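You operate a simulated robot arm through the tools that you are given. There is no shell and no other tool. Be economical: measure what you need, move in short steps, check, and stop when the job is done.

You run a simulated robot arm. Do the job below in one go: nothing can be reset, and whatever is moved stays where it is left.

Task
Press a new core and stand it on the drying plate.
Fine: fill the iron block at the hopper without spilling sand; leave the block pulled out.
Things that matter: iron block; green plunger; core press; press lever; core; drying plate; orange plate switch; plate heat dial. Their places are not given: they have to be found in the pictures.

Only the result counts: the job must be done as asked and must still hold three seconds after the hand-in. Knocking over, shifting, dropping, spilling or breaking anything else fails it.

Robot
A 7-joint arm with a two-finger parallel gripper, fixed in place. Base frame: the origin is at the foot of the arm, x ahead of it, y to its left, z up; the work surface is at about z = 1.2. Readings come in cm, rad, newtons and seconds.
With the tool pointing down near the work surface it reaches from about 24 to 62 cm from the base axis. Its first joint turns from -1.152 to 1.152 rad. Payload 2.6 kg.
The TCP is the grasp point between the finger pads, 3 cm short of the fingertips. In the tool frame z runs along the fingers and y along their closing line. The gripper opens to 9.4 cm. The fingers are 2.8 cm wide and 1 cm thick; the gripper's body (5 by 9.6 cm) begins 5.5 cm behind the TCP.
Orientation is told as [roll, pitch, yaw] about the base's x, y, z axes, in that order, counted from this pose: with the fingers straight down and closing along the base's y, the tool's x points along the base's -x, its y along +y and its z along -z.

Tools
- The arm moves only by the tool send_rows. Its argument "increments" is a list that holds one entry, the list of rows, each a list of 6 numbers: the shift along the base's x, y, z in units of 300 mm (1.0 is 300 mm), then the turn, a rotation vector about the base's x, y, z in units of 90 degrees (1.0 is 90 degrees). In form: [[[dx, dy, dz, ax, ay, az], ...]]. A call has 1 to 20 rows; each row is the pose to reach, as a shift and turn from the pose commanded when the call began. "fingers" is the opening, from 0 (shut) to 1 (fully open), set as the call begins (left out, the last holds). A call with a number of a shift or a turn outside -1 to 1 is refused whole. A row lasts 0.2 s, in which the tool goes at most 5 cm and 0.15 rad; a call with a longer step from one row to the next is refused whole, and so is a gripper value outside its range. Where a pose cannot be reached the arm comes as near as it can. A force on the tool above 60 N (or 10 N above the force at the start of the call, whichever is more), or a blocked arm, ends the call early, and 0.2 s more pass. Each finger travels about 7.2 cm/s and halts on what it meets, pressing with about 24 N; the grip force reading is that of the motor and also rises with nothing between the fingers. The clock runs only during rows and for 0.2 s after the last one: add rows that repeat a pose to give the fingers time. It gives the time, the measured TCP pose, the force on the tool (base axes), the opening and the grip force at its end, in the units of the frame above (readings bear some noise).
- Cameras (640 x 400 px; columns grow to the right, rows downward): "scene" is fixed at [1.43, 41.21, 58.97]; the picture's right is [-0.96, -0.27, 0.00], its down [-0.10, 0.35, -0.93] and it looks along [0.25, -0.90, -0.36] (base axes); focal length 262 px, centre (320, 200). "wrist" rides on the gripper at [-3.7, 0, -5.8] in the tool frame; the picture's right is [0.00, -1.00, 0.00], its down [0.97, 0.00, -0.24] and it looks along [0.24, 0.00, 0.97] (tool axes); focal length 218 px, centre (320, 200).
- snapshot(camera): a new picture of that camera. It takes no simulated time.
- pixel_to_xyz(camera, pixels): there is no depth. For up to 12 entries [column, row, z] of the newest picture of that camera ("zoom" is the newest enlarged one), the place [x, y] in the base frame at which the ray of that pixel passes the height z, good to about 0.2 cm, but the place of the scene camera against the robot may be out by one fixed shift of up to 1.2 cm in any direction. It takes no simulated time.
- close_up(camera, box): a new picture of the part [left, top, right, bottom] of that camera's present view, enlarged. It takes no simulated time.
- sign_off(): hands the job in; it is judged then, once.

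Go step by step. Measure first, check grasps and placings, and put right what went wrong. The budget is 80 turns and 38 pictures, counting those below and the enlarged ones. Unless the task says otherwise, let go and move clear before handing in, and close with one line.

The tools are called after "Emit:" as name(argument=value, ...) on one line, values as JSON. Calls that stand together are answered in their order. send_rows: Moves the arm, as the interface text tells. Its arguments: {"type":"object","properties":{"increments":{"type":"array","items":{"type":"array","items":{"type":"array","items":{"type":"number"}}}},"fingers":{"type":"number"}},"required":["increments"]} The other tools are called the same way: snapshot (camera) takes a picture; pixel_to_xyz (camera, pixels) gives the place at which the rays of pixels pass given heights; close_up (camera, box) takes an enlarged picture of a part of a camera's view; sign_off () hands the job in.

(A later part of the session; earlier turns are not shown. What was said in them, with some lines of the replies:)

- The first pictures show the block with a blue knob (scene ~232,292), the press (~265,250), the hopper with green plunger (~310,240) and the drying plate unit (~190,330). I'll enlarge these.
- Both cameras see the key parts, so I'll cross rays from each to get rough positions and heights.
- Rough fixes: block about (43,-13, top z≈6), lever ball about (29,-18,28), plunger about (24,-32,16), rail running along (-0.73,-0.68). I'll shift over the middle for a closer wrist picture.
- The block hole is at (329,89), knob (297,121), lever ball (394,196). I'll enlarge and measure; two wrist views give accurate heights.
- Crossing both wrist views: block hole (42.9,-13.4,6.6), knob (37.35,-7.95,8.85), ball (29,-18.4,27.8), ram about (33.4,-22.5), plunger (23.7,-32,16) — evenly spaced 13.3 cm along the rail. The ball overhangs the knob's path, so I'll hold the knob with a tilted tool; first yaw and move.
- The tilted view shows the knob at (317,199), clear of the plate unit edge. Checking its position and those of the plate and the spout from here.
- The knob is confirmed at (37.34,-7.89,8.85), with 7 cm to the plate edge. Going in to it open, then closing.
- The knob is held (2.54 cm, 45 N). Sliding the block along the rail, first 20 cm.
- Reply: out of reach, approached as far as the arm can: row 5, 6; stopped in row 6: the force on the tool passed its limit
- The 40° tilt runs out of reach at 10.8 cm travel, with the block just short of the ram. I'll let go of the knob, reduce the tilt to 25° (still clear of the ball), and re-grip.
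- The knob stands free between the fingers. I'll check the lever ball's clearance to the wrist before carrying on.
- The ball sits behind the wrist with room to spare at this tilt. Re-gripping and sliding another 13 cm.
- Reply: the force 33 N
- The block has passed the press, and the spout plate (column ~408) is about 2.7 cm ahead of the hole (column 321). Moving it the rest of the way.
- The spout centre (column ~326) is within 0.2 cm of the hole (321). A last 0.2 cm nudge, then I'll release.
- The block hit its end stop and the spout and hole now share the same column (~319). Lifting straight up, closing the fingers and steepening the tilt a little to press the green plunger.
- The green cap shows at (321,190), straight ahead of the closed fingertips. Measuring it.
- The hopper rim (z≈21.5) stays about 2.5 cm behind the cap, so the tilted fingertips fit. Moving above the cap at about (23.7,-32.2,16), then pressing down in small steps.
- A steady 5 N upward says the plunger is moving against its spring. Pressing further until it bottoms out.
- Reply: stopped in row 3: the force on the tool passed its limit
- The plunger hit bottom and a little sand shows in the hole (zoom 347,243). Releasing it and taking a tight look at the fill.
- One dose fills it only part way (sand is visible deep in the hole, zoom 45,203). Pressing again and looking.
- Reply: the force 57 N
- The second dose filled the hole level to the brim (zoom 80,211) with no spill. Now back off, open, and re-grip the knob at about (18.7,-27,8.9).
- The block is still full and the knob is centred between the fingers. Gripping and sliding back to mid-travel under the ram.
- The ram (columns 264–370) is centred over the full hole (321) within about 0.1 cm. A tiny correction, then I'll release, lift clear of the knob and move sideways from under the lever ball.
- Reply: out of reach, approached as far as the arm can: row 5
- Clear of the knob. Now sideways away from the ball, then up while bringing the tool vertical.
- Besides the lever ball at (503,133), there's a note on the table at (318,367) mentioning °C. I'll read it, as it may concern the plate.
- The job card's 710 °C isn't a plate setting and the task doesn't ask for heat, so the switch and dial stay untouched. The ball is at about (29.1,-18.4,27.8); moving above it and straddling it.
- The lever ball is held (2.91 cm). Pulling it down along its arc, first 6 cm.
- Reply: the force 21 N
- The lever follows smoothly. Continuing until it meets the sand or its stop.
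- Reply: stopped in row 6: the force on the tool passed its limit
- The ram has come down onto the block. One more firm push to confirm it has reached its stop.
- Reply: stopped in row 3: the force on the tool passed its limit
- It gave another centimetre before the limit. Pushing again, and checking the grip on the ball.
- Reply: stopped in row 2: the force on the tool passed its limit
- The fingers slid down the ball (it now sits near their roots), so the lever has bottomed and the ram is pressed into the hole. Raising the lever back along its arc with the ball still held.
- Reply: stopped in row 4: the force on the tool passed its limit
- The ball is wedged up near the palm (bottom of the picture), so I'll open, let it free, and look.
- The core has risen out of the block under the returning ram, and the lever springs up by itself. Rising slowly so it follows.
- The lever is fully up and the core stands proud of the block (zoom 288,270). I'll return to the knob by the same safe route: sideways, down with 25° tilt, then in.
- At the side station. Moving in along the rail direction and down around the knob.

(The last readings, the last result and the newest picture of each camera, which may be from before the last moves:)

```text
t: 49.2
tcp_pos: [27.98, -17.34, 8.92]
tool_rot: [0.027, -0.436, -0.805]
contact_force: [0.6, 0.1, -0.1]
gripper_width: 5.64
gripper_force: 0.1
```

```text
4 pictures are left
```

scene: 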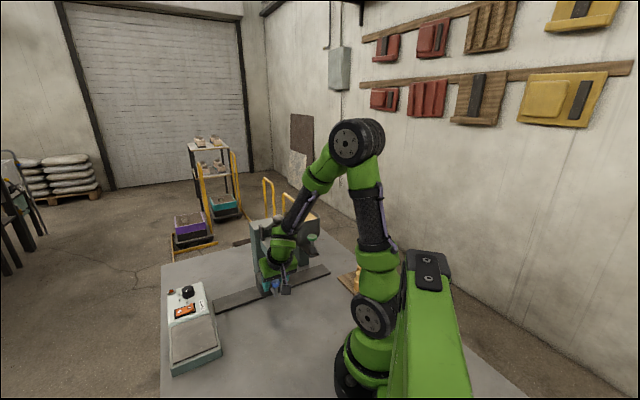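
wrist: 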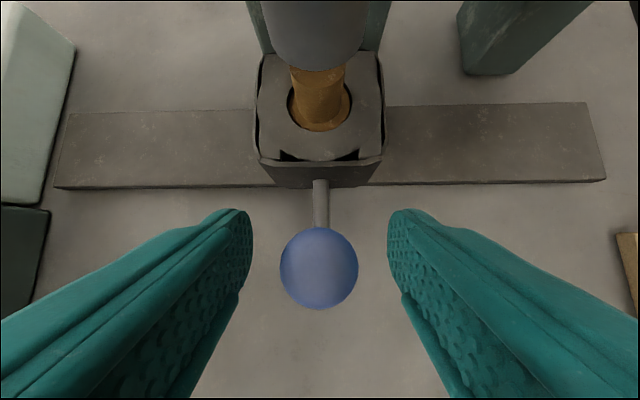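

The core's neck shows up to z≈9 below the ram's face (≈9.8), and the knob is centred in the fingers. Gripping it and pulling the block out gently.

Emit:
send_rows(increments=[[[0, 0, 0, 0, 0, 0], [0, 0, 0, 0, 0, 0], [0, 0, 0, 0, 0, 0], [0, 0, 0, 0, 0, 0]]], fingers=0.15)

Emit:
send_rows(increments=[[[0.008, 0.008, 0, 0, 0, 0], [0.022, 0.0223, 0, 0, 0, 0], [0.044, 0.0446, 0, 0, 0, 0], [0.066, 0.0668, 0, 0, 0, 0], [0.088, 0.089, 0, 0, 0, 0], [0.11, 0.1114, 0, 0, 0, 0], [0.132, 0.1337, 0, 0, 0, 0], [0.154, 0.156, 0, 0, 0, 0], [0.176, 0.1782, 0, 0, 0, 0], [0.198, 0.2, 0, 0, 0, 0], [0.22, 0.223, 0, 0, 0, 0], [0.242, 0.245, 0, 0, 0, 0], [0.264, 0.267, 0, 0, 0, 0], [0.286, 0.29, 0, 0, 0, 0], [0.3, 0.304, 0, 0, 0, 0], [0.309, 0.313, 0, 0, 0, 0], [0.309, 0.313, 0, 0, 0, 0]]])

Emit:
snapshot(camera="wrist")

```text
t: 50.2
tcp_pos: [27.87, -17.43, 9.02]
tool_rot: [0.025, -0.435, -0.806]
contact_force: [4.1, -3.7, -7.9]
gripper_width: 2.52
gripper_force: 45.2
```

```text
t: 53.8
tcp_pos: [37.18, -7.94, 8.94]
tool_rot: [0.027, -0.435, -0.804]
contact_force: [3.2, 0.6, -10.5]
gripper_width: 2.5
gripper_force: 45.5
```

```text
3 pictures are left
```

wrist: 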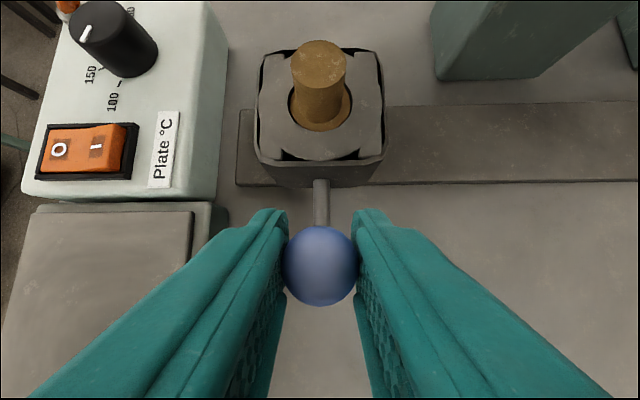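

The core came out intact and upright in the pulled-out block (neck top at 319,55, z≈8.8, about 2.1 cm thick). I'll snug the block to its stop, release the knob, and rise with the tool vertical over the core.

Emit:
send_rows(increments=[[[0.004, 0.004, 0, 0, 0, 0], [0.004, 0.004, 0, 0, 0, 0]]])

Emit:
send_rows(increments=[[[0, 0, 0, 0, 0, 0], [0, 0, 0, 0, 0, 0], [0, 0, 0.1, 0, 0, 0], [0, 0, 0.2, 0.04, 0.04, 0], [0, 0, 0.3, 0.08, 0.08, 0], [0, 0, 0.4, 0.12, 0.12, 0], [0, 0, 0.45, 0.16, 0.16, 0], [0.05, -0.05, 0.45, 0.197, 0.197, 0], [0.12, -0.11, 0.45, 0.197, 0.197, 0], [0.18, -0.175, 0.45, 0.197, 0.197, 0], [0.18, -0.175, 0.45, 0.197, 0.197, 0]]], fingers=0.5)

Emit:
snapshot(camera="wrist")

```text
t: 54.4
tcp_pos: [37.45, -7.77, 8.95]
tool_rot: [0.03, -0.437, -0.804]
contact_force: [-0.6, 2.3, -3.0]
gripper_width: 2.54
gripper_force: 44.9
```

```text
t: 56.8
tcp_pos: [42.91, -13.16, 22.46]
tool_rot: [0.019, 0.005, -0.802]
contact_force: [-0.8, 0.4, -0.4]
gripper_width: 4.71
gripper_force: 0.1
```

```text
2 pictures are left
```

wrist: 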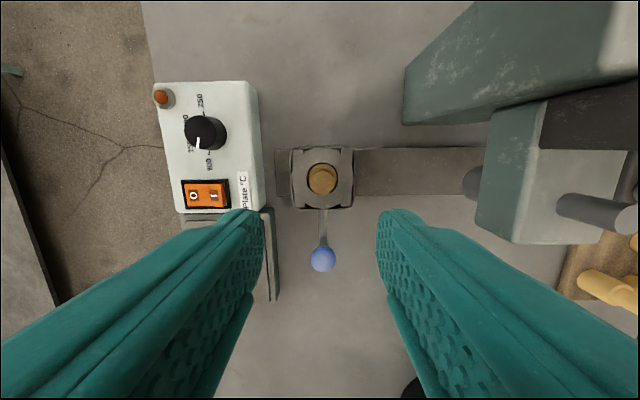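

The core's neck top shows at (322,180). Measuring it and the visible plate corners from here.

Emit:
pixel_to_xyz(camera="wrist", pixels=[[322, 180, 8.75], [322, 180, 9.5], [322, 177, 6.6], [290, 207, 6.6], [355, 207, 6.6], [277, 300, 4], [263, 300, 4], [262, 208, 4], [185, 212, 4], [276, 298, 3]])

```text
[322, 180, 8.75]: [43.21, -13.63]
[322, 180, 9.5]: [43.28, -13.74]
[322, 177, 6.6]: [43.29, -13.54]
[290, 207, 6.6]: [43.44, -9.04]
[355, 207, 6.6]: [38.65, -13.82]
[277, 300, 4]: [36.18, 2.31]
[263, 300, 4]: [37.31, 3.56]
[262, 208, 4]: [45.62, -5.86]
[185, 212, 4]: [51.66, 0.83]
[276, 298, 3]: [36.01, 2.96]
```

The core is at about (43.1,-13.5) and the plate centre at about (43.9,1.9). Descending so the fingertips stop just above the block (z≈7), then closing gently on the neck.

Emit:
send_rows(increments=[[[0.006, -0.011, -0.1, 0, 0, 0], [0.006, -0.011, -0.2, 0, 0, 0], [0.006, -0.011, -0.3, 0, 0, 0], [0.006, -0.011, -0.37, 0, 0, 0], [0.006, -0.011, -0.415, 0, 0, 0], [0.006, -0.011, -0.415, 0, 0, 0]]])

Emit:
send_rows(increments=[[[0, 0, 0, 0, 0, 0], [0, 0, 0, 0, 0, 0], [0, 0, 0, 0, 0, 0], [0, 0, 0, 0, 0, 0]]], fingers=0.2)

```text
t: 58.2
tcp_pos: [42.99, -13.56, 9.98]
tool_rot: [0.02, 0.003, -0.805]
contact_force: [-0.1, 0.4, -0.4]
gripper_width: 4.68
gripper_force: 0.1
```

```text
t: 59.2
tcp_pos: [42.96, -13.42, 9.9]
tool_rot: [0.019, 0.001, -0.802]
contact_force: [0.1, -0.7, 0.2]
gripper_width: 2.05
gripper_force: 23.7
```

The fingers hold the neck at 2.05 cm. Lifting it straight up, slowly.

Emit:
send_rows(increments=[[[0, 0, 0.02, 0, 0, 0], [0, 0, 0.05, 0, 0, 0], [0, 0, 0.09, 0, 0, 0], [0, 0, 0.14, 0, 0, 0], [0, 0, 0.19, 0, 0, 0], [0, 0, 0.24, 0, 0, 0], [0, 0, 0.29, 0, 0, 0], [0, 0, 0.32, 0, 0, 0], [0, 0, 0.333, 0, 0, 0], [0, 0, 0.333, 0, 0, 0]]])

Emit:
close_up(camera="scene", box=[170, 240, 270, 330])

```text
t: 61.4
tcp_pos: [42.97, -13.37, 20.01]
tool_rot: [0.02, 0.001, -0.802]
contact_force: [-0.6, 0.2, 0.2]
gripper_width: 2.04
gripper_force: 24.0
```

```text
4.44 times, centred on (220, 285) of scene
```

zoom: 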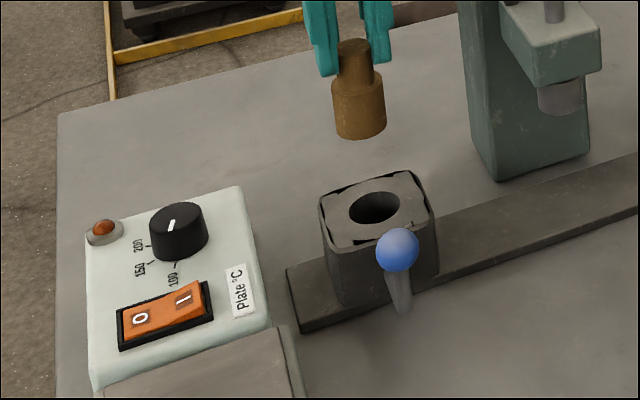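

The core hangs intact and upright from the fingers, and the block stays put. Carrying it over the plate centre and down to a small height.

Emit:
send_rows(increments=[[[0.003, 0.05, 0, 0, 0, 0], [0.008, 0.13, 0, 0, 0, 0], [0.014, 0.22, 0, 0, 0, 0], [0.02, 0.31, 0, 0, 0, 0], [0.026, 0.4, 0, 0, 0, 0], [0.03, 0.47, 0, 0, 0, 0], [0.031, 0.51, 0, 0, 0, 0], [0.031, 0.51, -0.08, 0, 0, 0], [0.031, 0.51, -0.16, 0, 0, 0], [0.031, 0.51, -0.22, 0, 0, 0], [0.031, 0.51, -0.25, 0, 0, 0], [0.031, 0.51, -0.25, 0, 0, 0]]])

Emit:
send_rows(increments=[[[0, 0, -0.01, 0, 0, 0], [0, 0, -0.02, 0, 0, 0], [0, 0, -0.03, 0, 0, 0], [0, 0, -0.04, 0, 0, 0], [0, 0, -0.04, 0, 0, 0]]])

```text
t: 64.0
tcp_pos: [43.88, 1.84, 12.45]
tool_rot: [0.021, 0.0, -0.802]
contact_force: [-0.1, -0.6, -0.2]
gripper_width: 2.06
gripper_force: 24.2
```

```text
t: 65.2
tcp_pos: [43.83, 1.85, 11.36]
tool_rot: [0.019, 0.002, -0.804]
contact_force: [-3.2, -0.9, 9.1]
gripper_width: 2.05
gripper_force: 23.9
```

A 9 N upward force at z=11.36 shows the core has touched the plate. Easing off by a millimetre and opening.

Emit:
send_rows(increments=[[[0, 0, 0.003, 0, 0, 0], [0, 0, 0.003, 0, 0, 0]]])

Emit:
send_rows(increments=[[[0, 0, 0, 0, 0, 0], [0, 0, 0, 0, 0, 0], [0, 0, 0, 0, 0, 0], [0, 0, 0, 0, 0, 0]]], fingers=0.5)

Emit:
send_rows(increments=[[[0, 0, 0.03, 0, 0, 0], [0, 0, 0.08, 0, 0, 0], [0, 0, 0.15, 0, 0, 0], [0, 0, 0.25, 0, 0, 0], [0, 0, 0.35, 0, 0, 0], [0, 0, 0.5, 0, 0, 0], [0, 0, 0.6, 0, 0, 0], [0, 0, 0.6, 0, 0, 0]]])

Emit:
close_up(camera="scene", box=[150, 255, 270, 385])

```text
t: 65.8
tcp_pos: [43.87, 1.83, 11.4]
tool_rot: [0.017, 0.001, -0.803]
contact_force: [-0.6, 0.1, 1.2]
gripper_width: 2.03
gripper_force: 23.8
```

```text
t: 66.8
tcp_pos: [43.9, 1.82, 11.33]
tool_rot: [0.019, 0.0, -0.801]
contact_force: [0.0, 1.0, 0.0]
gripper_width: 4.72
gripper_force: 0.0
```

```text
t: 68.6
tcp_pos: [44.09, 1.97, 29.39]
tool_rot: [0.02, 0.001, -0.804]
contact_force: [0.4, -0.4, 0.2]
gripper_width: 4.68
gripper_force: 0.0
```

```text
3.08 times, centred on (210, 320) of scene
```

zoom: 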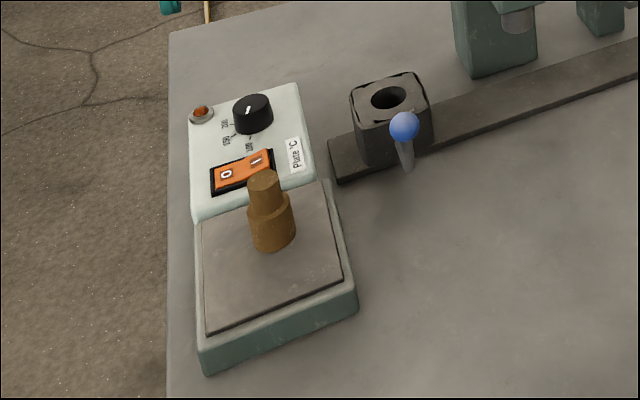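

The core stands upright on the drying plate (zoom 272,235), the block is pulled out and empty, no sand is visible on the bench, and the arm is well clear. Handing in.

Emit:
sign_off()

```text
The job is handed in.
```

The new core is pressed and standing upright on the drying plate. The iron block was filled at the hopper with no visible spill and is back pulled out; I left the plate switch and heat dial untouched.
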